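You operate a simulated robot arm through the tools that you are given. There is no shell and no other tool. Be economical: measure what you need, move in short steps, check, and stop when the job is done.

The job below is to be done with a simulated two-armed robot. You get a single attempt, and the scene is never put back.

Task
Press all three strips home in the white rack and lock it.
Fine: hold the rack by its post while you slide the latch; strips first.

Only the result counts: the job must be done as asked and must still hold three seconds after the hand-in. Knocking over, shifting, dropping, spilling or breaking anything else fails it.

Robot
Two 7-joint arms with two-finger parallel grippers on one trunk, on a base that drives. Base frame: it is fixed to the floor where the robot stands at the start and does not move with it; the origin is under the middle of the robot, x ahead of it, y to its left, z up. Lengths are in m, angles in degrees, forces in N, time in s.
The left shoulder is at the start at [0.06, 0.189, 1.228], the right one opposite. With the tool pointing down near the work surface each hand reaches from about 0.1 to 0.66 m from the robot's upright axis, wherever it stands, measured 20 degrees to its own side. Places, roughly: blue strip [0.5, 0.1, 0.9]; rack latch [0.4, 0, 0.9]; red strip [0.5, 0, 0.9]; yellow strip [0.5, 0.1, 0.9]. Payload 3.43 kg a hand.
The TCP of each hand is the grasp point between the finger pads, 0.03 m short of the fingertips. In the tool frame z runs along the fingers and y along their closing line. The gripper opens to 0.094 m. The fingers are 0.028 m wide and 0.01 m thick; the gripper's body (0.05 by 0.096 m) begins 0.055 m behind the TCP.
Orientation is that of the tool frame in the base frame, as a unit quaternion [x, y, z, w]. With the fingers straight down and closing along the base's y, the tool's x points along the base's -x, its y along +y and its z along -z.

Tools
- The arms move only by the tool step_arm. It takes "left_plan", "right_plan" or both (then of equal length, played together; a hand with none holds still); each is a list of rows, each a list of 7 numbers: the shift along the tool's x, y, z in m, then the turn, a rotation vector about the tool's x, y, z in degrees, then the gripper command, from -1 (fully open) to 1 (shut), values between in proportion. In form: [[tx, ty, tz, wx, wy, wz, gripper], ...]. A call has 1 to 10 rows; each row shifts and turns the commanded pose from where the row before left it, along the tool's axes as they then stand. A row lasts 0.2 s, in which the tool goes at most 0.05 m and 8.6 degrees; a call with a longer step from one row to the next is refused whole, and so is a gripper value outside its range. A pose out of reach is approached as far as the arm can. The call stops where the force on the tool passes 40 N (or 10 N more than at its start, if that is more) or the arm is blocked; 0.2 s more then pass. Each finger travels about 0.153 m/s and halts on what it meets, pressing with about 30 N; the grip force reading is that of the motor and also rises with nothing between the fingers. The clock runs only during rows and for 0.2 s after the last one: add rows that do not move to give the fingers time. The reply holds the time, the measured pose of the TCP, the force on the tool along the base axes, the opening and the grip force, in the units named above and with some noise, with the torque about the TCP (base axes, N m) and any sound that the robot's microphone picked up, and new pictures: "pictures" is both (left out), scene, wrist or none (wrist: the cameras of the hands that moved).
- Cameras (640 x 400 px; columns grow to the right, rows downward): "scene" is now at [0.0148, 0.0085, 1.7715]; the picture's right is [-0.00, -1.00, 0.00], its down [-0.89, 0.00, -0.46] and it looks along [0.46, -0.00, -0.89] (base axes); focal length 254 px, centre (320, 200). "left" rides on the left gripper at [0.076, -0.014, -0.102] in its tool frame; the picture's right is [0.18, 0.98, 0.00], its down [-0.75, 0.14, -0.64] and it looks along [-0.63, 0.12, 0.77] (tool axes); focal length 243 px, centre (320, 200). "right" rides on the right gripper at [0.076, 0.014, -0.103] in its tool frame; the picture's right is [-0.18, 0.98, 0.00], its down [-0.75, -0.14, -0.64] and it looks along [-0.63, -0.12, 0.77] (tool axes); focal length 243 px, centre (320, 200). There is no depth. A picture from a camera that has moved, and an enlarged one, comes with that camera's place and axes in the base frame and with its lens. The place of the scene camera against the robot may be out by one fixed shift of up to 0.025 m in any direction.
- lift_body(by): slides the trunk up (or, below 0, down) by that many m; the arms and the scene camera ride with it, the base frame stays. It gives what a move gives, with no picture.
- base_move(legs): drives the robot by 1 to 6 legs, each [ahead, left, turn to the left] in m, m and degrees, along the robot's own axes; the way and the turn of a leg run together, so that a leg with both is an arc; at most 1.5 m and 180 degrees a leg. The arms and the cameras ride along, it lands a little off, and it stops where it bumps. It gives what a move gives, and a new picture of the scene camera.
- turn_head(pan, tilt): turns the head with the scene camera to pan (to the left, within 86 degrees either way) and tilt (down, from -29 to 69), counted from straight ahead of the robot. It gives what a move gives, and a new picture of the scene camera.
- close_up(camera, box): a new picture of the part [left, top, right, bottom] of that camera's present view, enlarged. No time passes.
- finish_job(): hands the job in; it is judged then, once.

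Go step by step. Nothing tells you exact positions but the pictures and the camera data: compare them with the known pose of the tool, close in by small moves and look again before you grip or let go. The budget is 120 turns and 260 pictures, counting those below and the enlarged ones. Unless the task says otherwise, let go and move clear before handing in.

The tools are called after "Call:" as name(argument=value, ...) on one line, values as JSON. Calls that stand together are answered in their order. step_arm: Moves the arms, as the interface text tells. Its arguments: {"type":"object","properties":{"left_plan":{"type":"array","items":{"type":"array","items":{"type":"number"}}},"right_plan":{"type":"array","items":{"type":"array","items":{"type":"number"}}},"pictures":{"type":"string","enum":["both","scene","wrist","none"]}},"required":[]} The other tools are called the same way: lift_body (by) slides the trunk up or down; base_move (legs) drives the base; turn_head (pan, tilt) turns the head that bears the scene camera; close_up (camera, box) takes an enlarged picture of a part of a camera's view; finish_job () hands the job in.

At the start:

```text
time: 0.0
left_tool_pos: [0.3656, 0.1921, 1.2469]
left_orientation: [-0.001, 1.0, 0.001, 0.0]
left_ft_force: [0.3, 0.4, -1.0]
left_wrist_torque: [0.01, -0.01, -0.01]
left_opening: 0.0938
left_finger_force: 0.1
right_tool_pos: [0.3422, -0.067, 1.2384]
right_orientation: [0.0, 1.0, 0.0, 0.0]
right_ft_force: [-0.4, -0.8, 1.0]
right_wrist_torque: [0.02, 0.01, 0.0]
right_opening: 0.0941
right_finger_force: 0.1
trunk travel left (down, up): [-0.9, 0.09]
robot x, y, heading: [0.0019, 0.0008, -0.1]
head pan, tilt: [-0.2, 62.5]
```

scene: 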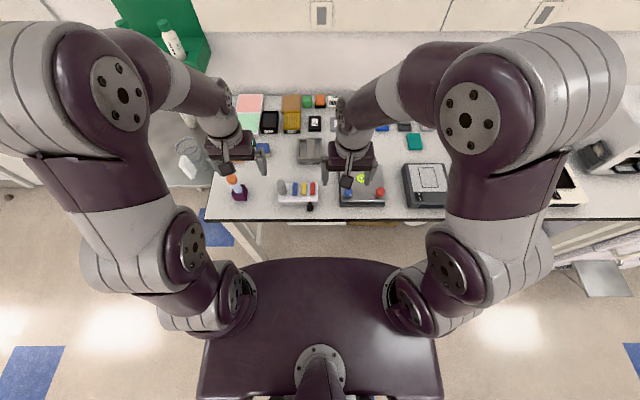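
right: 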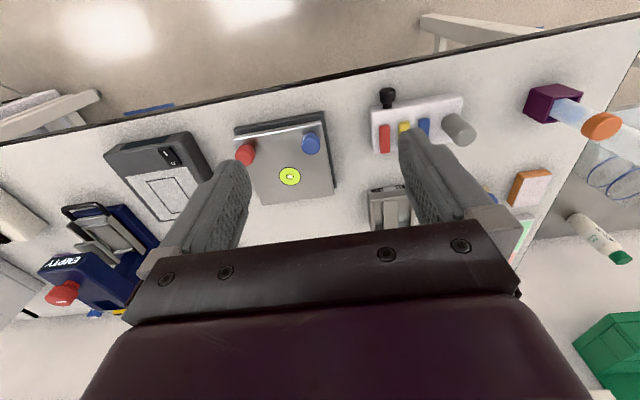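
left: 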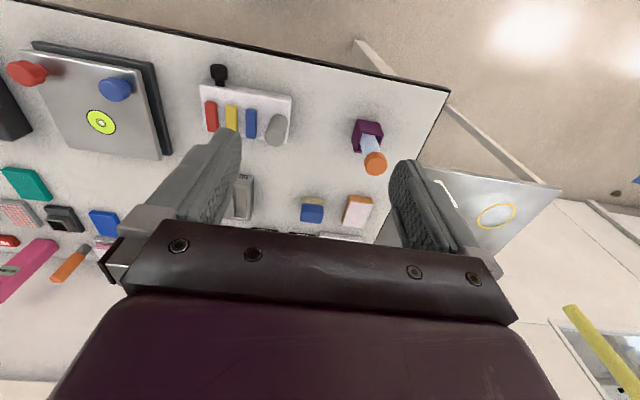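

I see the white rack with red, yellow, blue strips, a grey post on its left end and a black latch knob at its near edge. I'll zoom in for detail.

Call:
close_up(camera="scene", box=[260, 160, 340, 220])

Call:
close_up(camera="left", box=[180, 50, 310, 150])

Call:
close_up(camera="right", box=[350, 70, 490, 170])

```text
6.67 times, centred on (300, 190) of scene
camera zoom: at [0.0148, 0.0085, 1.7715], right [0.0, -1.0, 0.0], down [-0.89, 0.0, -0.46], along [0.46, 0.0, -0.89], focal length 1694 px, centre (453, 267)
```

zoom: 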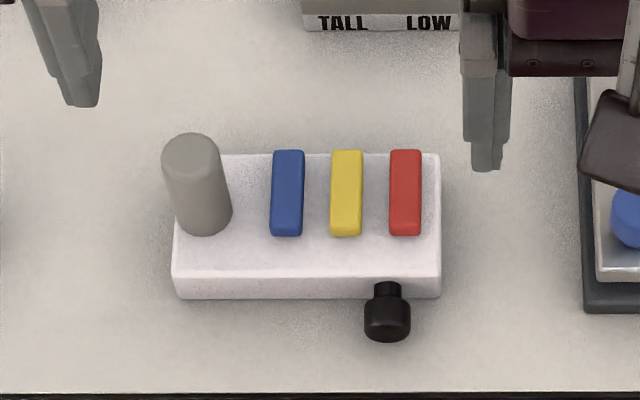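

```text
4.00 times, centred on (245, 100) of left
camera zoom: at [0.2903, 0.1762, 1.35], right [-0.18, 0.98, 0.0], down [0.75, 0.14, 0.64], along [0.63, 0.12, -0.77], focal length 970 px, centre (620, 600)
```

zoom: 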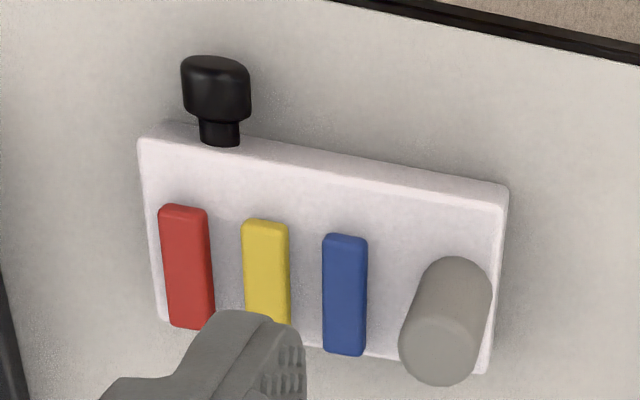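

```text
4.00 times, centred on (420, 120) of right
camera zoom: at [0.2658, -0.0535, 1.3391], right [0.18, 0.98, 0.0], down [0.75, -0.14, 0.64], along [0.63, -0.12, -0.77], focal length 970 px, centre (-80, 520)
```

zoom: 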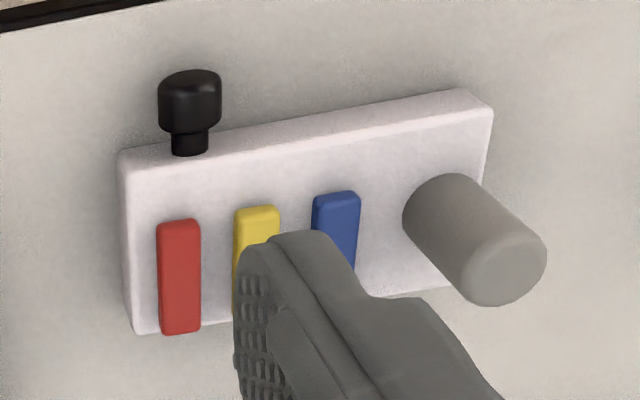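

The two wrist views triangulate roughly as follows:
- Knob: (0.411, 0.033, 0.912)
- Rack: x 0.43–0.516, y 0.003–0.155, top about 0.92
- Strip tops: about 0.934, at y ≈ 0.024, 0.057 and 0.09
- Post: (0.472, 0.138), top about 0.988

I'll bring the closed right hand lower and look again.

Call:
step_arm(right_plan=[[-0.0156, 0.0094, 0.0356, 0, 0, 0, 1], [-0.0156, 0.0094, 0.0356, 0, 0, 0, 1], [-0.0156, 0.0094, 0.0356, 0, 0, 0, 1], [-0.0156, 0.0094, 0.0356, 0, 0, 0, 1], [-0.0156, 0.0094, 0.0356, 0, 0, 0, 1], [0, 0, 0, 0, 0, 0, 1]])

```text
time: 1.4
left_tool_pos: [0.3651, 0.1915, 1.2481]
left_orientation: [0.0, 1.0, 0.0, 0.0]
left_ft_force: [-1.0, 0.7, 0.1]
left_wrist_torque: [-0.01, -0.02, 0.01]
left_opening: 0.0939
left_finger_force: 0.0
right_tool_pos: [0.4184, -0.021, 1.0612]
right_orientation: [0.001, 1.0, -0.001, 0.001]
right_ft_force: [-0.5, 0.3, 0.1]
right_wrist_torque: [0.0, -0.03, 0.0]
right_opening: 0.0
right_finger_force: 30.3
trunk travel left (down, up): [-0.9, 0.09]
robot x, y, heading: [-0.0003, -0.003, -0.1]
head pan, tilt: [-0.2, 62.5]
camera scene: at [0.0135, 0.0084, 1.7715], right [0.0, -1.0, 0.0], down [-0.89, 0.0, -0.46], along [0.46, 0.0, -0.89], focal length 254 px, centre (320, 200)
camera right: at [0.3417, -0.0082, 1.1622], right [0.18, 0.98, 0.0], down [0.75, -0.14, 0.64], along [0.63, -0.12, -0.77], focal length 243 px, centre (320, 200)
```

scene: 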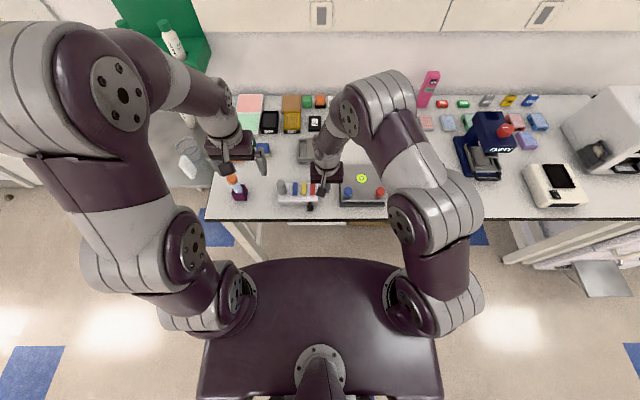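
right: 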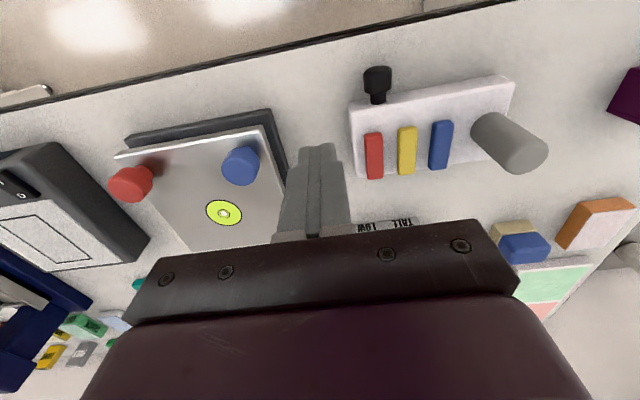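

Call:
close_up(camera="right", box=[330, 50, 560, 194])

```text
2.78 times, centred on (445, 122) of right
camera zoom: at [0.3417, -0.0082, 1.1622], right [0.18, 0.98, 0.0], down [0.75, -0.14, 0.64], along [0.63, -0.12, -0.77], focal length 674 px, centre (-27, 417)
```

zoom: 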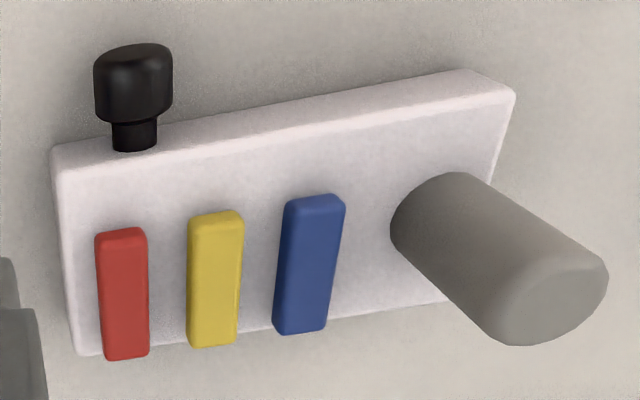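

Refined strip centres are x ≈ 0.479, y ≈ 0.0235 / 0.0577 / 0.092. Next I'll move above red.

Call:
step_arm(right_plan=[[-0.0203, 0.0148, 0.0213, 0, 0, 0, 1], [-0.0203, 0.0148, 0.0213, 0, 0, 0, 1], [-0.0203, 0.0148, 0.0213, 0, 0, 0, 1], [0, 0, 0.017, 0, 0, 0, 1], [0, 0, 0, 0, 0, 0, 1]])

Call:
close_up(camera="scene", box=[260, 160, 340, 220])

```text
time: 2.6
left_tool_pos: [0.3642, 0.1904, 1.2481]
left_orientation: [0.0, 1.0, 0.0, -0.001]
left_ft_force: [-0.9, 0.0, 0.0]
left_wrist_torque: [0.02, 0.03, -0.01]
left_opening: 0.0937
left_finger_force: 0.1
right_tool_pos: [0.4827, 0.0235, 0.9798]
right_orientation: [-0.001, 1.0, 0.0, 0.0]
right_ft_force: [-0.5, -0.2, 0.2]
right_wrist_torque: [0.01, 0.05, 0.03]
right_opening: 0.0001
right_finger_force: 30.2
trunk travel left (down, up): [-0.9, 0.09]
robot x, y, heading: [-0.0019, 0.0036, 0.0]
head pan, tilt: [-0.2, 62.5]
camera scene: at [0.0142, 0.0085, 1.7715], right [0.0, -1.0, 0.0], down [-0.89, 0.0, -0.46], along [0.46, 0.0, -0.89], focal length 254 px, centre (320, 200)
camera right: at [0.4059, 0.0365, 1.0815], right [0.18, 0.98, 0.0], down [0.75, -0.14, 0.64], along [0.63, -0.12, -0.77], focal length 243 px, centre (320, 200)
```

scene: 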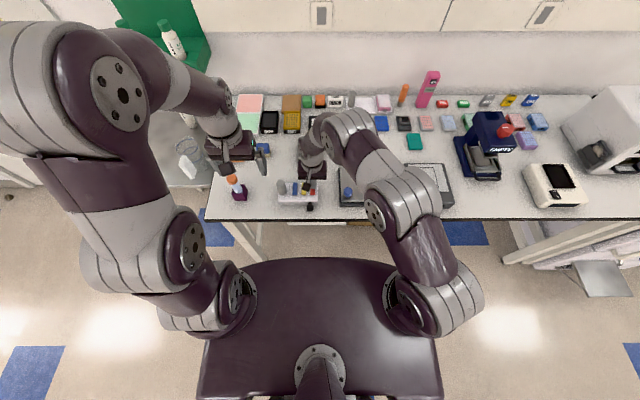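
right: 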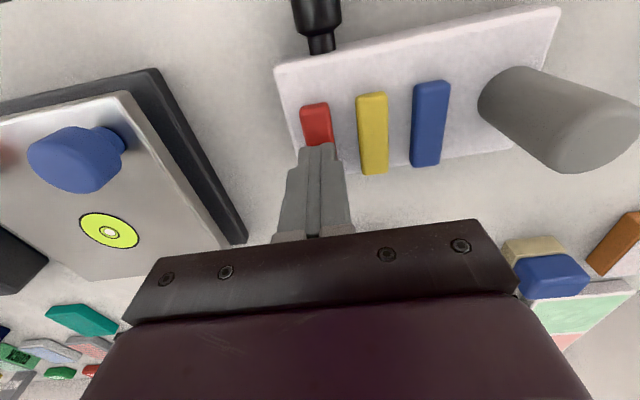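

```text
6.67 times, centred on (300, 190) of scene
camera zoom: at [0.0142, 0.0085, 1.7715], right [0.0, -1.0, 0.0], down [-0.89, 0.0, -0.46], along [0.46, 0.0, -0.89], focal length 1694 px, centre (453, 267)
```

zoom: 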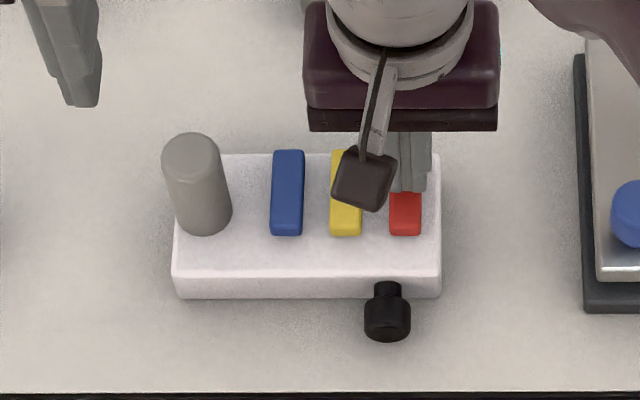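

The fingers are centred over red, so I'll press down slowly.

Call:
step_arm(right_plan=[[0.003, 0, 0.006, 0, 0, 0, 1], [0, 0, 0.005, 0, 0, 0, 1], [0, 0, 0.004, 0, 0, 0, 1], [0, 0, 0.004, 0, 0, 0, 1], [0, 0, 0.004, 0, 0, 0, 1], [0, 0, 0.003, 0, 0, 0, 1], [0, 0, 0.003, 0, 0, 0, 1], [0, 0, 0.003, 0, 0, 0, 1]], pictures="wrist")

```text
time: 3.6
left_tool_pos: [0.3602, 0.1899, 1.2493]
left_orientation: [0.001, 1.0, 0.001, 0.003]
left_ft_force: [-0.6, -0.3, -0.4]
left_wrist_torque: [-0.01, -0.04, -0.03]
left_opening: 0.0941
left_finger_force: 0.0
right_tool_pos: [0.4794, 0.0243, 0.9679]
right_orientation: [0.0, 1.0, 0.003, 0.009]
right_ft_force: [0.3, -2.9, 24.7]
right_wrist_torque: [-0.09, 0.33, 0.06]
right_opening: 0.0002
right_finger_force: 30.3
trunk travel left (down, up): [-0.9, 0.09]
robot x, y, heading: [0.0044, -0.0003, 0.0]
head pan, tilt: [-0.2, 62.5]
stopped in row 4 (right hand): the force on the tool passed its limit at 43 N (the readings are from after the stop); the commanded pose is now the measured one
camera right: at [0.4006, 0.0374, 1.0687], right [0.18, 0.98, 0.01], down [0.74, -0.15, 0.65], along [0.64, -0.11, -0.76], focal length 243 px, centre (320, 200)
```

right: 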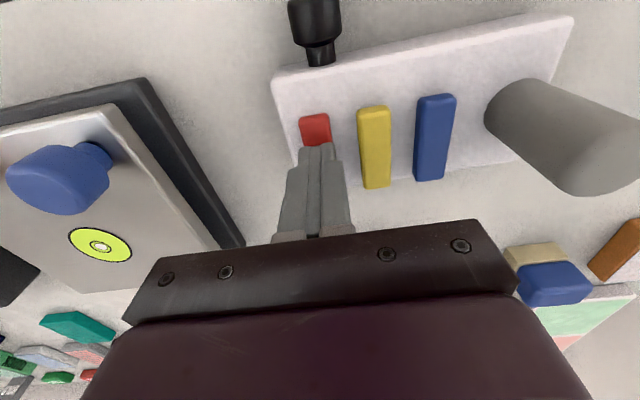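

Contact came at about 0.968, with no obvious sinking yet. I'll press on in small steps.

Call:
step_arm(right_plan=[[0, 0, 0.002, 0, 0, 0, 1], [0, 0, 0.002, 0, 0, 0, 1], [0, 0, 0.002, 0, 0, 0, 1], [0, 0, 0.002, 0, 0, 0, 1], [0, 0, 0.002, 0, 0, 0, 1]], pictures="none")

Call:
close_up(camera="right", box=[260, 50, 500, 200])

```text
time: 3.9
left_tool_pos: [0.3607, 0.1898, 1.248]
left_orientation: [0.001, 1.0, 0.0, 0.003]
left_ft_force: [-0.1, -0.3, 0.5]
left_wrist_torque: [-0.01, -0.04, -0.03]
left_opening: 0.094
left_finger_force: 0.0
right_tool_pos: [0.4807, 0.0247, 0.9681]
right_orientation: [0.001, 1.0, 0.003, 0.008]
right_ft_force: [2.4, -0.4, 20.0]
right_wrist_torque: [0.0, 0.24, 0.02]
right_opening: 0.0
right_finger_force: 29.8
trunk travel left (down, up): [-0.9, 0.09]
robot x, y, heading: [-0.0022, -0.0014, -0.1]
head pan, tilt: [-0.2, 62.5]
stopped in row 1 (right hand): the force on the tool passed its limit at 45 N (the readings are from after the stop); the commanded pose is now the measured one
```

```text
2.67 times, centred on (380, 125) of right
camera zoom: at [0.4016, 0.038, 1.0692], right [0.19, 0.98, 0.01], down [0.74, -0.15, 0.65], along [0.64, -0.11, -0.76], focal length 647 px, centre (160, 400)
```

zoom: 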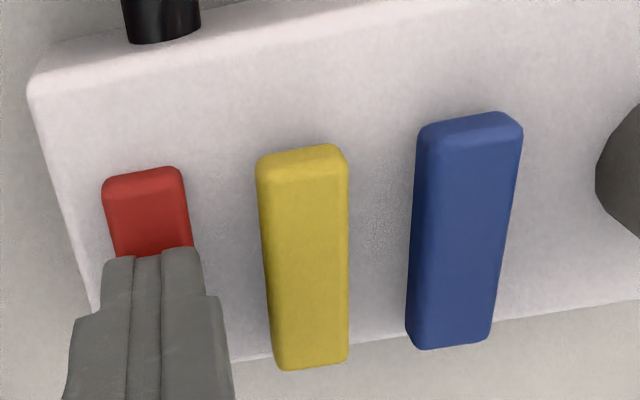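

It's stiff here, so red may already be seated or may need more force. I'll lift and look.

Call:
step_arm(right_plan=[[0, 0, -0.02, 0, 0, 0, 1], [0, -0.02, -0.03, 0, 0, 0, 1], [0.03, -0.03, 0, 0, 0, 0, 1], [0.03, -0.02, 0, 0, 0, 0, 1], [0, 0, 0, 0, 0, 0, 1]], pictures="none")

Call:
close_up(camera="right", box=[330, 50, 560, 194])

Call:
close_up(camera="scene", box=[260, 160, 340, 220])

```text
time: 5.1
left_tool_pos: [0.366, 0.1913, 1.2471]
left_orientation: [0.0, 1.0, 0.0, 0.001]
left_ft_force: [0.1, 0.3, 0.4]
left_wrist_torque: [-0.01, 0.0, 0.01]
left_opening: 0.0943
left_finger_force: 0.1
right_tool_pos: [0.4176, -0.0441, 1.0149]
right_orientation: [0.001, 1.0, 0.002, 0.003]
right_ft_force: [0.7, -0.2, 0.1]
right_wrist_torque: [-0.01, 0.02, -0.02]
right_opening: 0.0
right_finger_force: 30.1
trunk travel left (down, up): [-0.9, 0.09]
robot x, y, heading: [0.0009, 0.0014, -0.1]
head pan, tilt: [-0.2, 62.5]
```

```text
2.78 times, centred on (445, 122) of right
camera zoom: at [0.3408, -0.0308, 1.1167], right [0.18, 0.98, 0.0], down [0.75, -0.14, 0.65], along [0.64, -0.12, -0.76], focal length 674 px, centre (-27, 417)
```

zoom: 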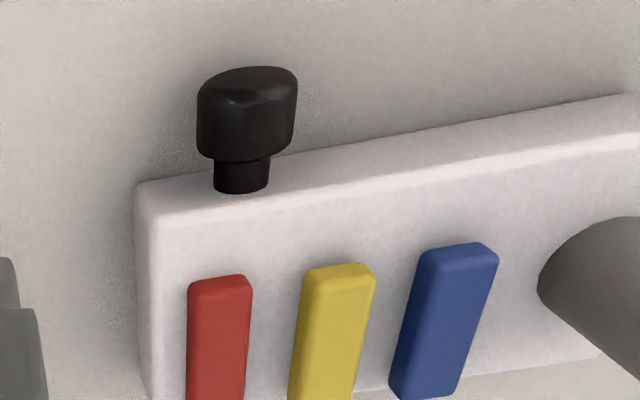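

```text
6.67 times, centred on (300, 190) of scene
camera zoom: at [0.0143, 0.0084, 1.7715], right [0.0, -1.0, 0.0], down [-0.89, 0.0, -0.46], along [0.46, 0.0, -0.89], focal length 1694 px, centre (453, 267)
```

zoom: 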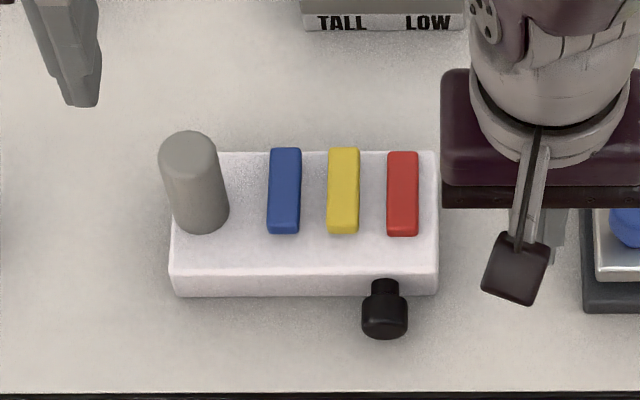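

Red sank about 3–4 mm relative to yellow and blue, so it's seated. Yellow is next.

Call:
step_arm(right_plan=[[-0.0154, 0.0255, 0, 0, 0, 0, 1], [-0.0154, 0.0255, 0, 0, 0, 0, 1], [-0.0154, 0.0255, 0.0, 0, 0, 0, 1], [-0.0154, 0.0255, 0.015, 0, 0, 0, 1], [0, 0, 0.015, 0, 0, 0, 1], [0, 0, 0, 0, 0, 0, 1]])

Call:
close_up(camera="scene", box=[260, 160, 340, 220])

```text
time: 6.5
left_tool_pos: [0.3661, 0.1911, 1.2462]
left_orientation: [0.0, 1.0, 0.0, 0.0]
left_ft_force: [-0.1, -0.7, -0.4]
left_wrist_torque: [-0.05, 0.0, -0.02]
left_opening: 0.094
left_finger_force: 0.0
right_tool_pos: [0.4809, 0.0579, 0.9848]
right_orientation: [0.002, 1.0, 0.002, 0.003]
right_ft_force: [0.4, 0.5, -0.3]
right_wrist_torque: [0.0, -0.04, 0.0]
right_opening: 0.0001
right_finger_force: 30.2
trunk travel left (down, up): [-0.9, 0.09]
robot x, y, heading: [-0.0016, 0.0014, 0.3]
head pan, tilt: [-0.2, 62.5]
camera scene: at [0.0141, 0.008, 1.7715], right [-0.01, -1.0, 0.0], down [-0.89, 0.0, -0.46], along [0.46, 0.0, -0.89], focal length 254 px, centre (320, 200)
camera right: at [0.404, 0.0718, 1.0858], right [0.19, 0.98, 0.0], down [0.75, -0.14, 0.65], along [0.64, -0.12, -0.76], focal length 243 px, centre (320, 200)
```

scene: 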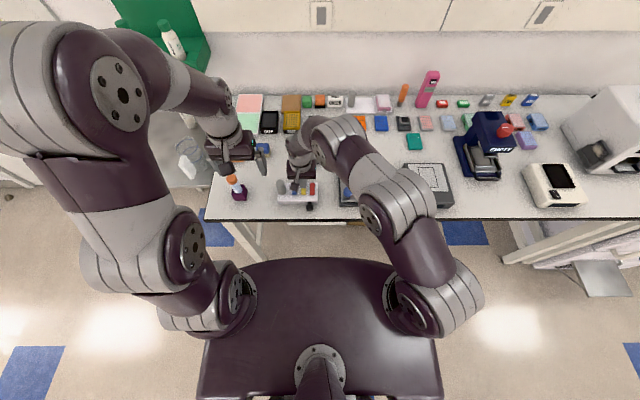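
right: 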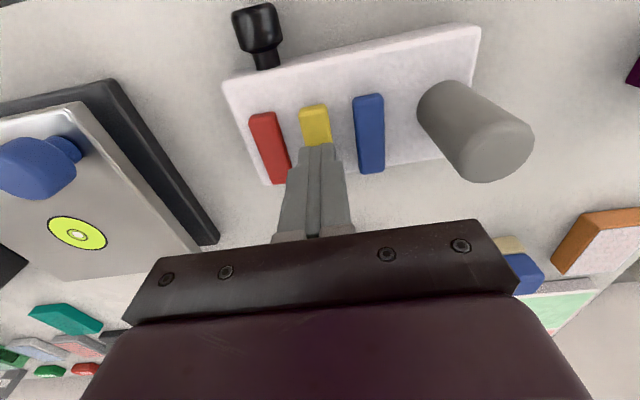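

```text
6.67 times, centred on (300, 190) of scene
camera zoom: at [0.0141, 0.008, 1.7715], right [-0.01, -1.0, 0.0], down [-0.89, 0.0, -0.46], along [0.46, 0.0, -0.89], focal length 1694 px, centre (453, 267)
```

zoom: 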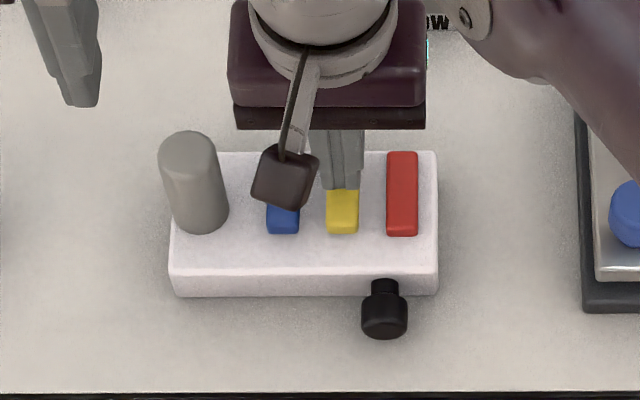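

The fingers are aligned over yellow. Pressing now.

Call:
step_arm(right_plan=[[0.001, 0, 0.006, 0, 0, 0, 1], [0, 0, 0.004, 0, 0, 0, 1], [0, 0, 0.003, 0, 0, 0, 1], [0, 0, 0.003, 0, 0, 0, 1], [0, 0, 0.003, 0, 0, 0, 1], [0, 0, 0.003, 0, 0, 0, 1], [0, 0, 0.003, 0, 0, 0, 1], [0, 0, 0.003, 0, 0, 0, 1], [0, 0, 0.003, 0, 0, 0, 1]], pictures="none")

Call:
step_arm(right_plan=[[0, 0, 0.002, 0, 0, 0, 1], [0, 0, 0.002, 0, 0, 0, 1], [0, 0, 0.002, 0, 0, 0, 1]], pictures="none")

Call:
step_arm(right_plan=[[0, 0, -0.02, 0, 0, 0, 1], [0, 0, -0.02, 0, 0, 0, 1], [0.0, -0.03, 0, 0, 0, 0, 1], [0.0, -0.04, 0, 0, 0, 0, 1], [0, -0.03, 0, 0, 0, 0, 1], [0, 0, 0, 0, 0, 0, 1]], pictures="none")

Call:
close_up(camera="scene", box=[260, 160, 340, 220])

```text
time: 8.0
left_tool_pos: [0.361, 0.1897, 1.2492]
left_orientation: [0.001, 1.0, 0.001, 0.002]
left_ft_force: [-0.2, 0.1, 0.3]
left_wrist_torque: [0.0, 0.0, -0.05]
left_opening: 0.0939
left_finger_force: 0.1
right_tool_pos: [0.4818, 0.0585, 0.9671]
right_orientation: [0.0, 1.0, 0.005, 0.011]
right_ft_force: [-7.0, -1.4, 30.2]
right_wrist_torque: [0.02, 0.6, 0.04]
right_opening: 0.0
right_finger_force: 30.1
trunk travel left (down, up): [-0.9, 0.09]
robot x, y, heading: [-0.0023, -0.0012, -0.2]
head pan, tilt: [-0.2, 62.5]
stopped in row 7 (right hand): the force on the tool passed its limit at 42 N (the readings are from after the stop); the commanded pose is now the measured one
```

```text
time: 8.3
left_tool_pos: [0.3623, 0.1911, 1.2476]
left_orientation: [0.001, 1.0, 0.0, 0.002]
left_ft_force: [-0.4, -0.3, 0.2]
left_wrist_torque: [-0.02, 0.02, 0.0]
left_opening: 0.0941
left_finger_force: 0.1
right_tool_pos: [0.4837, 0.0594, 0.9672]
right_orientation: [0.0, 1.0, 0.005, 0.011]
right_ft_force: [-2.8, 0.0, 24.6]
right_wrist_torque: [0.02, 0.39, 0.07]
right_opening: 0.0
right_finger_force: 30.5
trunk travel left (down, up): [-0.9, 0.09]
robot x, y, heading: [0.0029, 0.0028, -0.1]
head pan, tilt: [-0.2, 62.5]
stopped in row 1 (right hand): the force on the tool passed its limit at 44 N (the readings are from after the stop); the commanded pose is now the measured one
```

```text
time: 9.7
left_tool_pos: [0.3654, 0.1917, 1.2468]
left_orientation: [0.001, 1.0, 0.0, 0.0]
left_ft_force: [0.5, -0.4, 0.2]
left_wrist_torque: [0.02, 0.01, -0.02]
left_opening: 0.094
left_finger_force: 0.1
right_tool_pos: [0.4852, -0.0413, 1.0042]
right_orientation: [0.0, 1.0, 0.004, 0.006]
right_ft_force: [0.3, 0.2, -0.3]
right_wrist_torque: [-0.06, 0.0, 0.03]
right_opening: 0.0003
right_finger_force: 30.5
trunk travel left (down, up): [-0.9, 0.09]
robot x, y, heading: [-0.0012, 0.0019, 0.1]
head pan, tilt: [-0.2, 62.5]
```

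```text
6.67 times, centred on (300, 190) of scene
camera zoom: at [0.0149, 0.0092, 1.7715], right [-0.01, -1.0, 0.0], down [-0.89, 0.0, -0.46], along [0.46, 0.0, -0.89], focal length 1694 px, centre (453, 267)
```

zoom: 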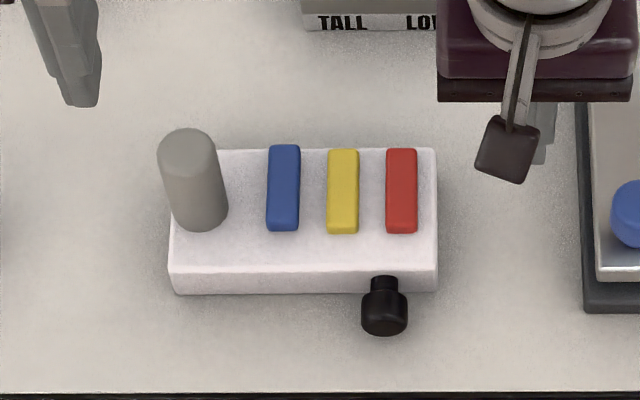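

Yellow is now level with red and only blue is still proud, so I'll move to blue.

Call:
step_arm(right_plan=[[0, 0.033, 0, 0, 0, 0, 1], [0, 0.033, 0, 0, 0, 0, 1], [0.003, 0.033, 0, 0, 0, 0, 1], [0.002, 0.034, 0.01, 0, 0, 0, 1], [0, 0, 0.01, 0, 0, 0, 1], [0, 0, 0, 0, 0, 0, 1]], pictures="wrist")

Call:
close_up(camera="scene", box=[260, 160, 340, 220])

```text
time: 11.1
left_tool_pos: [0.3663, 0.1911, 1.2478]
left_orientation: [0.001, 1.0, -0.001, 0.0]
left_ft_force: [0.2, 0.1, -1.1]
left_wrist_torque: [0.0, 0.02, 0.04]
left_opening: 0.0942
left_finger_force: 0.0
right_tool_pos: [0.4791, 0.0906, 0.983]
right_orientation: [-0.001, 1.0, 0.005, 0.006]
right_ft_force: [0.7, -0.2, 0.2]
right_wrist_torque: [0.0, 0.01, -0.04]
right_opening: 0.0
right_finger_force: 30.0
trunk travel left (down, up): [-0.9, 0.09]
robot x, y, heading: [0.001, 0.0004, 0.0]
head pan, tilt: [-0.2, 62.5]
camera right: at [0.4004, 0.1029, 1.0852], right [0.18, 0.98, 0.01], down [0.75, -0.15, 0.65], along [0.64, -0.11, -0.76], focal length 243 px, centre (320, 200)
```

right: 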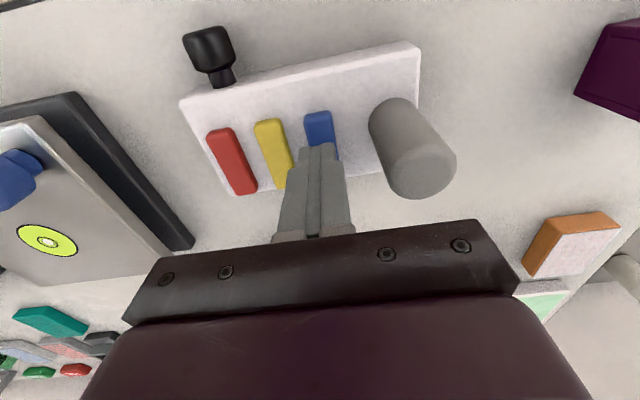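

```text
6.67 times, centred on (300, 190) of scene
camera zoom: at [0.0142, 0.0079, 1.7715], right [-0.01, -1.0, 0.0], down [-0.89, 0.0, -0.46], along [0.46, 0.0, -0.89], focal length 1694 px, centre (453, 267)
```

zoom: 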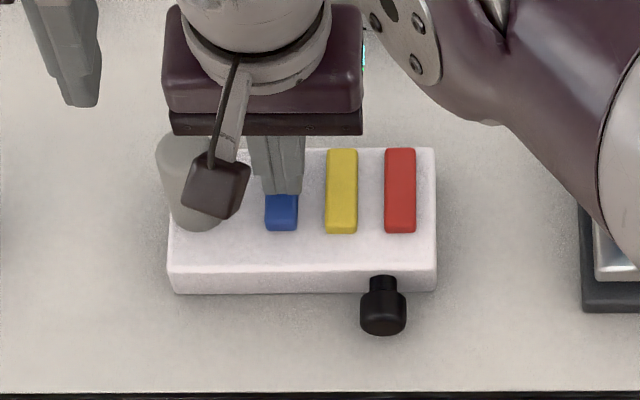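

The fingers are aligned on blue. Pressing.

Call:
step_arm(right_plan=[[0, 0, 0.006, 0, 0, 0, 1], [0, 0, 0.004, 0, 0, 0, 1], [0, 0, 0.003, 0, 0, 0, 1], [0, 0, 0.003, 0, 0, 0, 1], [0, 0, 0.003, 0, 0, 0, 1], [0, 0, 0.003, 0, 0, 0, 1], [0, 0, 0.003, 0, 0, 0, 1], [0, 0, 0.003, 0, 0, 0, 1], [0, 0, 0.003, 0, 0, 0, 1]], pictures="none")

Call:
step_arm(right_plan=[[0, 0, 0.002, 0, 0, 0, 1], [0, 0, 0.002, 0, 0, 0, 1], [0, 0, 0.002, 0, 0, 0, 1]], pictures="none")

Call:
step_arm(right_plan=[[0, 0, -0.02, 0, 0, 0, 1], [0, 0, -0.02, 0, 0, 0, 1], [0.0, -0.045, 0, 0, 0, 0, 1], [0.0, -0.045, 0, 0, 0, 0, 1], [0, -0.045, 0, 0, 0, 0, 1], [0, 0, 0, 0, 0, 0, 1]], pictures="none")

Call:
close_up(camera="scene", box=[260, 160, 340, 220])

Call:
close_up(camera="right", box=[300, 0, 640, 213])

```text
time: 12.7
left_tool_pos: [0.361, 0.1897, 1.2495]
left_orientation: [0.0, 1.0, 0.0, 0.001]
left_ft_force: [0.7, -0.4, 0.2]
left_wrist_torque: [-0.01, -0.04, 0.01]
left_opening: 0.0939
left_finger_force: 0.0
right_tool_pos: [0.4812, 0.0925, 0.9669]
right_orientation: [0.0, 1.0, 0.008, 0.013]
right_ft_force: [-8.2, -2.0, 30.5]
right_wrist_torque: [-0.06, 0.65, 0.01]
right_opening: 0.0
right_finger_force: 30.6
trunk travel left (down, up): [-0.9, 0.09]
robot x, y, heading: [0.0016, 0.0032, 0.2]
head pan, tilt: [-0.2, 62.5]
stopped in row 7 (right hand): the force on the tool passed its limit at 42 N (the readings are from after the stop); the commanded pose is now the measured one
```

```text
time: 13.0
left_tool_pos: [0.3637, 0.1907, 1.2475]
left_orientation: [0.001, 1.0, 0.0, 0.001]
left_ft_force: [-0.6, 0.3, -0.6]
left_wrist_torque: [-0.01, 0.0, -0.03]
left_opening: 0.094
left_finger_force: 0.0
right_tool_pos: [0.4839, 0.0944, 0.9691]
right_orientation: [0.0, 1.0, 0.008, 0.014]
right_ft_force: [-2.9, 1.3, 25.9]
right_wrist_torque: [0.04, 0.42, 0.02]
right_opening: 0.0002
right_finger_force: 29.7
trunk travel left (down, up): [-0.9, 0.09]
robot x, y, heading: [0.0013, -0.0003, 0.2]
head pan, tilt: [-0.2, 62.5]
stopped in row 1 (right hand): the force on the tool passed its limit at 42 N (the readings are from after the stop); the commanded pose is now the measured one
```

```text
time: 14.4
left_tool_pos: [0.3664, 0.1913, 1.2464]
left_orientation: [0.002, 1.0, 0.0, 0.0]
left_ft_force: [-0.1, -0.5, -0.5]
left_wrist_torque: [0.01, -0.01, 0.01]
left_opening: 0.094
left_finger_force: 0.0
right_tool_pos: [0.4824, -0.0434, 1.0034]
right_orientation: [-0.001, 1.0, 0.006, 0.011]
right_ft_force: [-0.4, 0.7, -0.1]
right_wrist_torque: [-0.01, 0.0, -0.02]
right_opening: 0.0
right_finger_force: 30.1
trunk travel left (down, up): [-0.9, 0.09]
robot x, y, heading: [-0.0051, -0.0033, 0.0]
head pan, tilt: [-0.2, 62.5]
```

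```text
6.67 times, centred on (300, 190) of scene
camera zoom: at [0.0145, 0.009, 1.7715], right [-0.01, -1.0, 0.0], down [-0.89, 0.0, -0.46], along [0.46, 0.0, -0.89], focal length 1694 px, centre (453, 267)
```

zoom: 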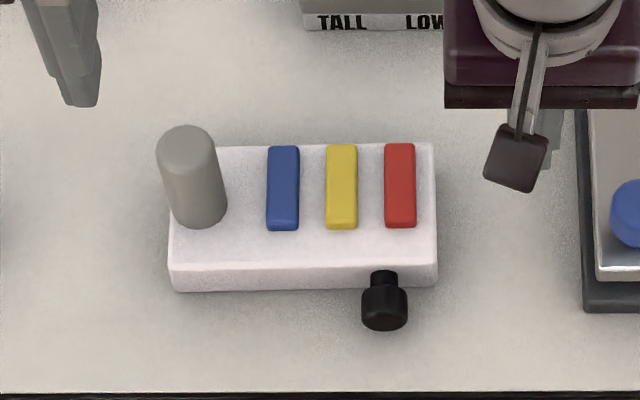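

```text
1.88 times, centred on (470, 106) of right
camera zoom: at [0.4031, -0.0322, 1.1037], right [0.18, 0.98, 0.01], down [0.74, -0.15, 0.66], along [0.65, -0.11, -0.76], focal length 456 px, centre (38, 376)
```

zoom: 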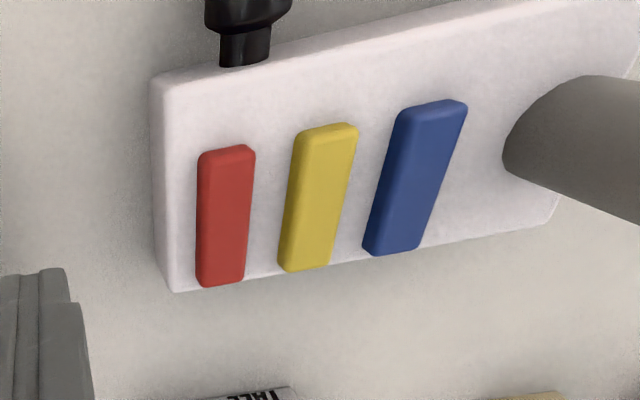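

All three strips are now level, and the rack slid about 5 mm forward during the pressing. Next I need to know how the latch travels, so I'll pitch the right hand's camera for a lower frontal look.

Call:
step_arm(right_plan=[[0.04, 0, 0, 0, 0, 0, 1], [0.04, 0, 0, 0, 0, 0, 1], [0.04, 0, 0, 0, 0, 0, 1], [0, 0, 0, 0, -8, 0, 1], [0, 0, 0, 0, -8, 0, 1], [0, 0, 0, 0, -8, 0, 1], [0, 0, 0, 0, -8, 0, 1], [0, 0, 0, 0, 0, 0, 1]], pictures="wrist")

Call:
close_up(camera="right", box=[320, 60, 560, 210])

```text
time: 16.2
left_tool_pos: [0.3645, 0.1914, 1.2464]
left_orientation: [0.001, 1.0, 0.0, 0.0]
left_ft_force: [-0.4, -0.1, -0.2]
left_wrist_torque: [-0.01, -0.02, 0.02]
left_opening: 0.0941
left_finger_force: 0.1
right_tool_pos: [0.3615, -0.0539, 0.9994]
right_orientation: [0.004, 0.975, -0.02, 0.219]
right_ft_force: [0.0, -0.1, -0.9]
right_wrist_torque: [0.01, 0.02, 0.04]
right_opening: 0.0
right_finger_force: 29.5
right hand out of reach, approached as far as the arm can: row 6, 7
trunk travel left (down, up): [-0.9, 0.09]
robot x, y, heading: [0.0027, -0.0027, -0.3]
head pan, tilt: [-0.2, 62.5]
camera right: at [0.2476, -0.0357, 1.0583], right [0.18, 0.98, 0.04], down [0.4, -0.12, 0.91], along [0.9, -0.15, -0.42], focal length 243 px, centre (320, 200)
```

right: 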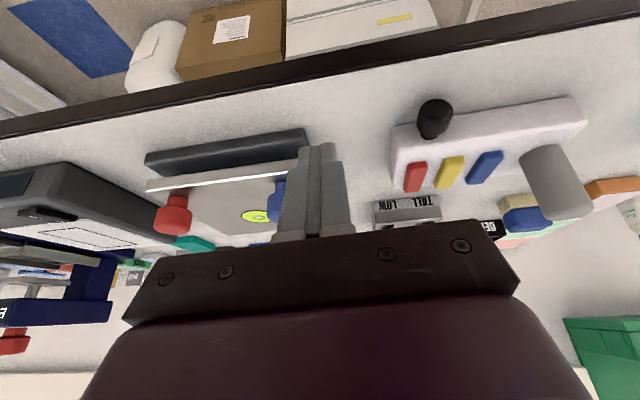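

```text
2.67 times, centred on (440, 135) of right
camera zoom: at [0.2476, -0.0357, 1.0583], right [0.18, 0.98, 0.04], down [0.4, -0.12, 0.91], along [0.9, -0.15, -0.42], focal length 647 px, centre (0, 373)
```

zoom: 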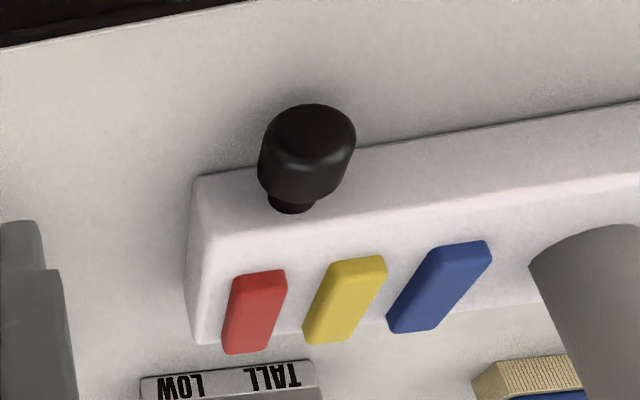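

The front face shows no slot, so I'll work out the travel by feel. First the left hand goes over the post, yawed about 43° so its camera clears the right hand.

Call:
step_arm(left_plan=[[-0.0222, -0.0106, 0.0394, 0, 0, 0, -1], [-0.0222, -0.0106, 0.0394, 0, 0, 0, -1], [-0.0222, -0.0106, 0.0394, 0, 0, 0, -1], [-0.0222, -0.0106, 0.0394, 0, 0, 0, -1], [-0.0222, -0.0106, 0.0394, 0, 0, 0, -1], [0, 0, 0, 0, 0, 8.5, -1], [0, 0, 0, 0, 0, 8.5, -1], [0, 0, 0, 0, 0, 8.5, -1], [0, 0, 0, 0, 0, 8.5, -0.3], [0, 0, 0, 0, 0, 8.5, -0.3]])

Call:
close_up(camera="scene", box=[240, 145, 340, 220])

```text
time: 18.4
left_tool_pos: [0.4764, 0.138, 1.0497]
left_orientation: [0.365, 0.931, 0.0, 0.0]
left_ft_force: [0.3, 0.2, -0.1]
left_wrist_torque: [0.02, -0.02, 0.01]
left_opening: 0.061
left_finger_force: 0.1
right_tool_pos: [0.3608, -0.0522, 0.9989]
right_orientation: [0.004, 0.976, -0.02, 0.218]
right_ft_force: [0.3, -1.0, 0.0]
right_wrist_torque: [0.02, -0.01, -0.04]
right_opening: 0.0001
right_finger_force: 30.2
trunk travel left (down, up): [-0.9, 0.09]
robot x, y, heading: [-0.0057, -0.0013, 0.2]
head pan, tilt: [-0.2, 62.5]
camera scene: at [0.0143, 0.0081, 1.7715], right [-0.01, -1.0, 0.0], down [-0.89, 0.0, -0.46], along [0.46, 0.0, -0.89], focal length 254 px, centre (320, 200)
camera left: at [0.4121, 0.1783, 1.1527], right [0.53, 0.85, 0.0], down [0.65, -0.41, 0.64], along [0.54, -0.34, -0.77], focal length 243 px, centre (320, 200)
```

scene: 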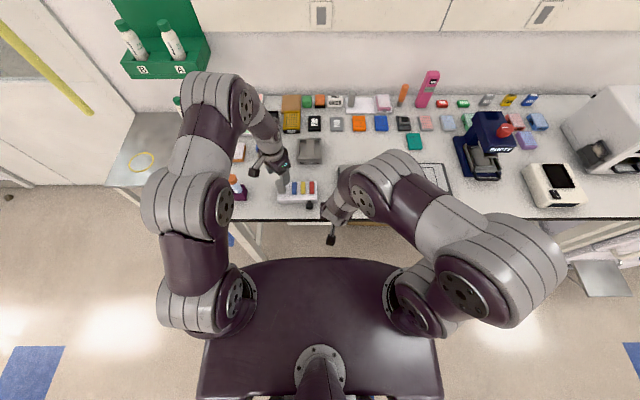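
left: 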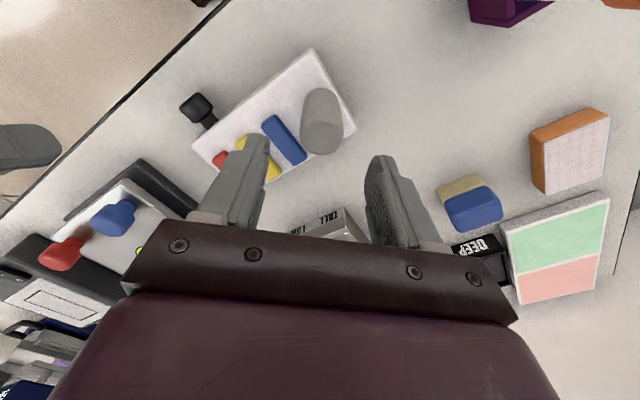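

```text
5.33 times, centred on (290, 182) of scene
camera zoom: at [0.0143, 0.0081, 1.7715], right [-0.01, -1.0, 0.0], down [-0.89, 0.0, -0.46], along [0.46, 0.0, -0.89], focal length 1355 px, centre (480, 293)
```

zoom: 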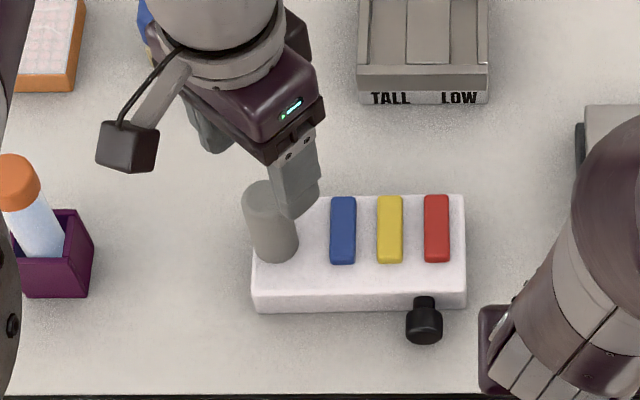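

The post top is at about (0.479, 0.1386), right under the left TCP. Descending to grip height.

Call:
step_arm(left_plan=[[-0.001, 0.001, 0.03, 0, 0, 0, -0.3], [0, 0, 0.03, 0, 0, 0, -0.3], [0, 0, 0.016, 0, 0, 0, -0.3], [0, 0, 0, 0, 0, 0, -0.3]], pictures="wrist")

Call:
close_up(camera="scene", box=[240, 145, 340, 220])

```text
time: 19.4
left_tool_pos: [0.4756, 0.1391, 0.9721]
left_orientation: [0.363, 0.932, 0.0, 0.0]
left_ft_force: [0.6, -0.4, 0.2]
left_wrist_torque: [0.0, 0.01, 0.01]
left_opening: 0.0612
left_finger_force: 0.1
right_tool_pos: [0.3608, -0.0538, 0.9991]
right_orientation: [0.005, 0.976, -0.02, 0.218]
right_ft_force: [0.3, 0.2, -0.6]
right_wrist_torque: [0.04, 0.0, 0.01]
right_opening: 0.0
right_finger_force: 30.5
trunk travel left (down, up): [-0.9, 0.09]
robot x, y, heading: [0.0004, -0.0018, -0.0]
head pan, tilt: [-0.2, 62.5]
camera left: at [0.4117, 0.1791, 1.075], right [0.53, 0.85, 0.0], down [0.65, -0.41, 0.64], along [0.54, -0.34, -0.77], focal length 243 px, centre (320, 200)
```

left: 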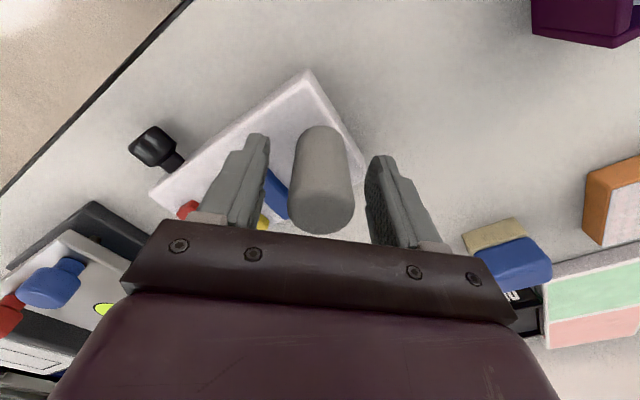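

```text
5.33 times, centred on (290, 182) of scene
camera zoom: at [0.0141, 0.0082, 1.7715], right [-0.01, -1.0, 0.0], down [-0.89, 0.0, -0.46], along [0.46, 0.0, -0.89], focal length 1355 px, centre (480, 293)
```

zoom: 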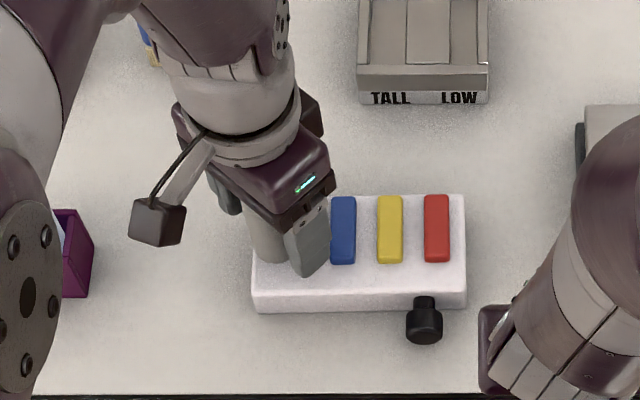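

The post sits between the fingers. I'll close the left hand on it while levelling the right hand.

Call:
step_arm(left_plan=[[0, 0, 0, 0, 0, 0, 1], [0, 0, 0, 0, 0, 0, 1], [0, 0, 0, 0, 0, 0, 1], [0, 0, 0, 0, 0, 0, 1]], right_plan=[[0, 0, 0, 0, 8.4, 0, 1], [0, 0, 0, 0, 8.4, 0, 0.2], [0, 0, 0, 0, 8.4, 0, 0.2], [0, 0, 0, 0, 0, 0, 0.2]], pictures="wrist")

Call:
close_up(camera="scene", box=[240, 145, 340, 220])

```text
time: 20.4
left_tool_pos: [0.4773, 0.1391, 0.9726]
left_orientation: [0.363, 0.932, 0.001, 0.0]
left_ft_force: [2.0, 0.9, 2.2]
left_wrist_torque: [-0.06, 0.11, 0.07]
left_opening: 0.0307
left_finger_force: 29.9
right_tool_pos: [0.3621, -0.052, 1.0007]
right_orientation: [0.008, 1.0, -0.02, 0.015]
right_ft_force: [-0.6, 0.0, 0.2]
right_wrist_torque: [0.02, -0.04, 0.0]
right_opening: 0.0375
right_finger_force: 0.0
right hand out of reach, approached as far as the arm can: row 3
trunk travel left (down, up): [-0.9, 0.09]
robot x, y, heading: [0.0011, -0.0019, -0.1]
head pan, tilt: [-0.2, 62.5]
camera right: at [0.2836, -0.0334, 1.1003], right [0.2, 0.98, -0.03], down [0.73, -0.13, 0.67], along [0.65, -0.16, -0.74], focal length 243 px, centre (320, 200)
camera left: at [0.4117, 0.179, 1.0753], right [0.53, 0.85, 0.0], down [0.65, -0.41, 0.64], along [0.55, -0.34, -0.77], focal length 243 px, centre (320, 200)
```

right: 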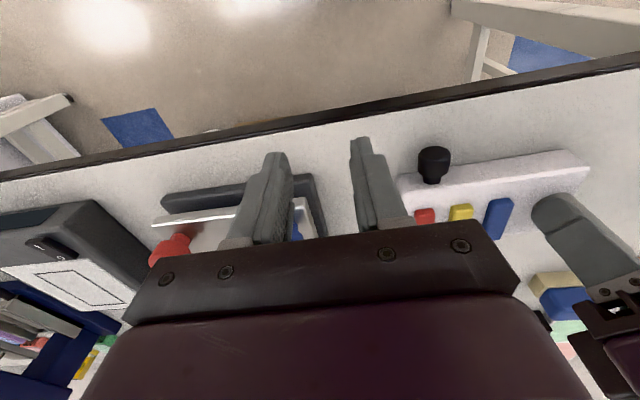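
left: 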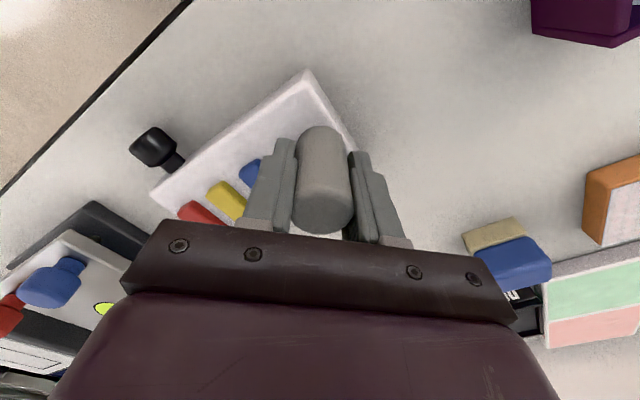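

```text
5.33 times, centred on (290, 182) of scene
camera zoom: at [0.0137, 0.0083, 1.7714], right [-0.01, -1.0, 0.0], down [-0.89, 0.0, -0.46], along [0.46, 0.0, -0.89], focal length 1355 px, centre (480, 293)
```

zoom: 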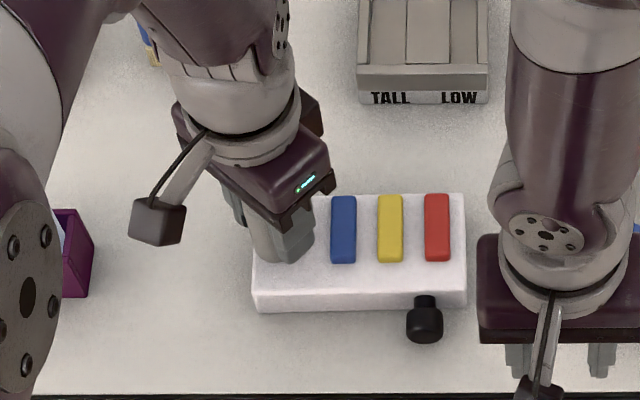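

The post is gripped firmly (opening 0.0307). The knob is near (0.415, 0.036, 0.913), so I'll bring the right hand above it and straddle it.

Call:
step_arm(right_plan=[[0, 0, 0, -2.3, 1.7, 0, 0.0], [-0.017, 0.03, 0.0, 0, 0, 0, -0.06], [-0.017, 0.03, 0.0, 0, 0, 0, -0.06], [-0.016, 0.028, 0.02, 0, 0, 0, -0.06], [0, 0, 0, 0, 0, 0, -0.06]], pictures="wrist")

Call:
close_up(camera="scene", box=[240, 145, 340, 220])

```text
time: 21.6
left_tool_pos: [0.4771, 0.1396, 0.9714]
left_orientation: [0.363, 0.932, 0.001, 0.0]
left_ft_force: [0.3, -0.6, 3.9]
left_wrist_torque: [-0.19, 0.02, -0.02]
left_opening: 0.0306
left_finger_force: 29.4
right_tool_pos: [0.4159, 0.0351, 0.9766]
right_orientation: [0.009, 1.0, -0.019, 0.007]
right_ft_force: [0.2, -0.6, -0.2]
right_wrist_torque: [-0.01, 0.01, -0.01]
right_opening: 0.05
right_finger_force: 0.1
right hand out of reach, approached as far as the arm can: row 1
trunk travel left (down, up): [-0.9, 0.09]
robot x, y, heading: [0.0006, 0.0008, -0.2]
head pan, tilt: [-0.2, 62.5]
camera right: at [0.337, 0.0528, 1.0772], right [0.2, 0.98, -0.03], down [0.74, -0.13, 0.66], along [0.64, -0.16, -0.75], focal length 243 px, centre (320, 200)
```

right: 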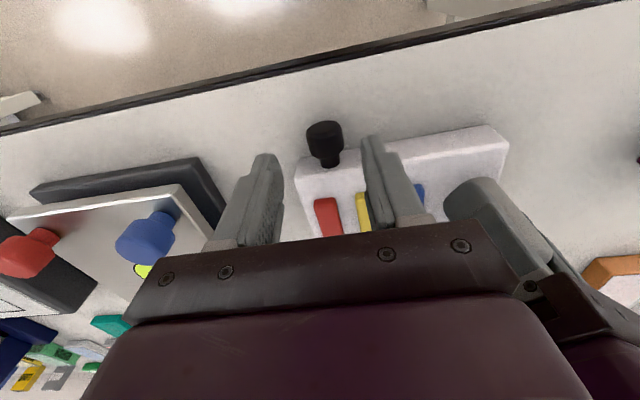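

```text
5.33 times, centred on (290, 182) of scene
camera zoom: at [0.0138, 0.0081, 1.7715], right [-0.01, -1.0, 0.0], down [-0.89, 0.0, -0.46], along [0.46, 0.0, -0.89], focal length 1355 px, centre (480, 293)
```

zoom: 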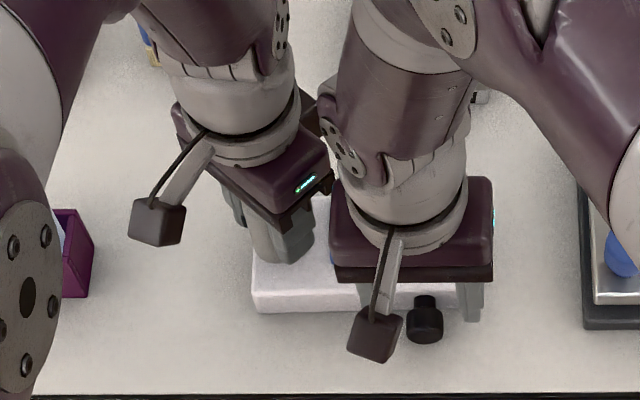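

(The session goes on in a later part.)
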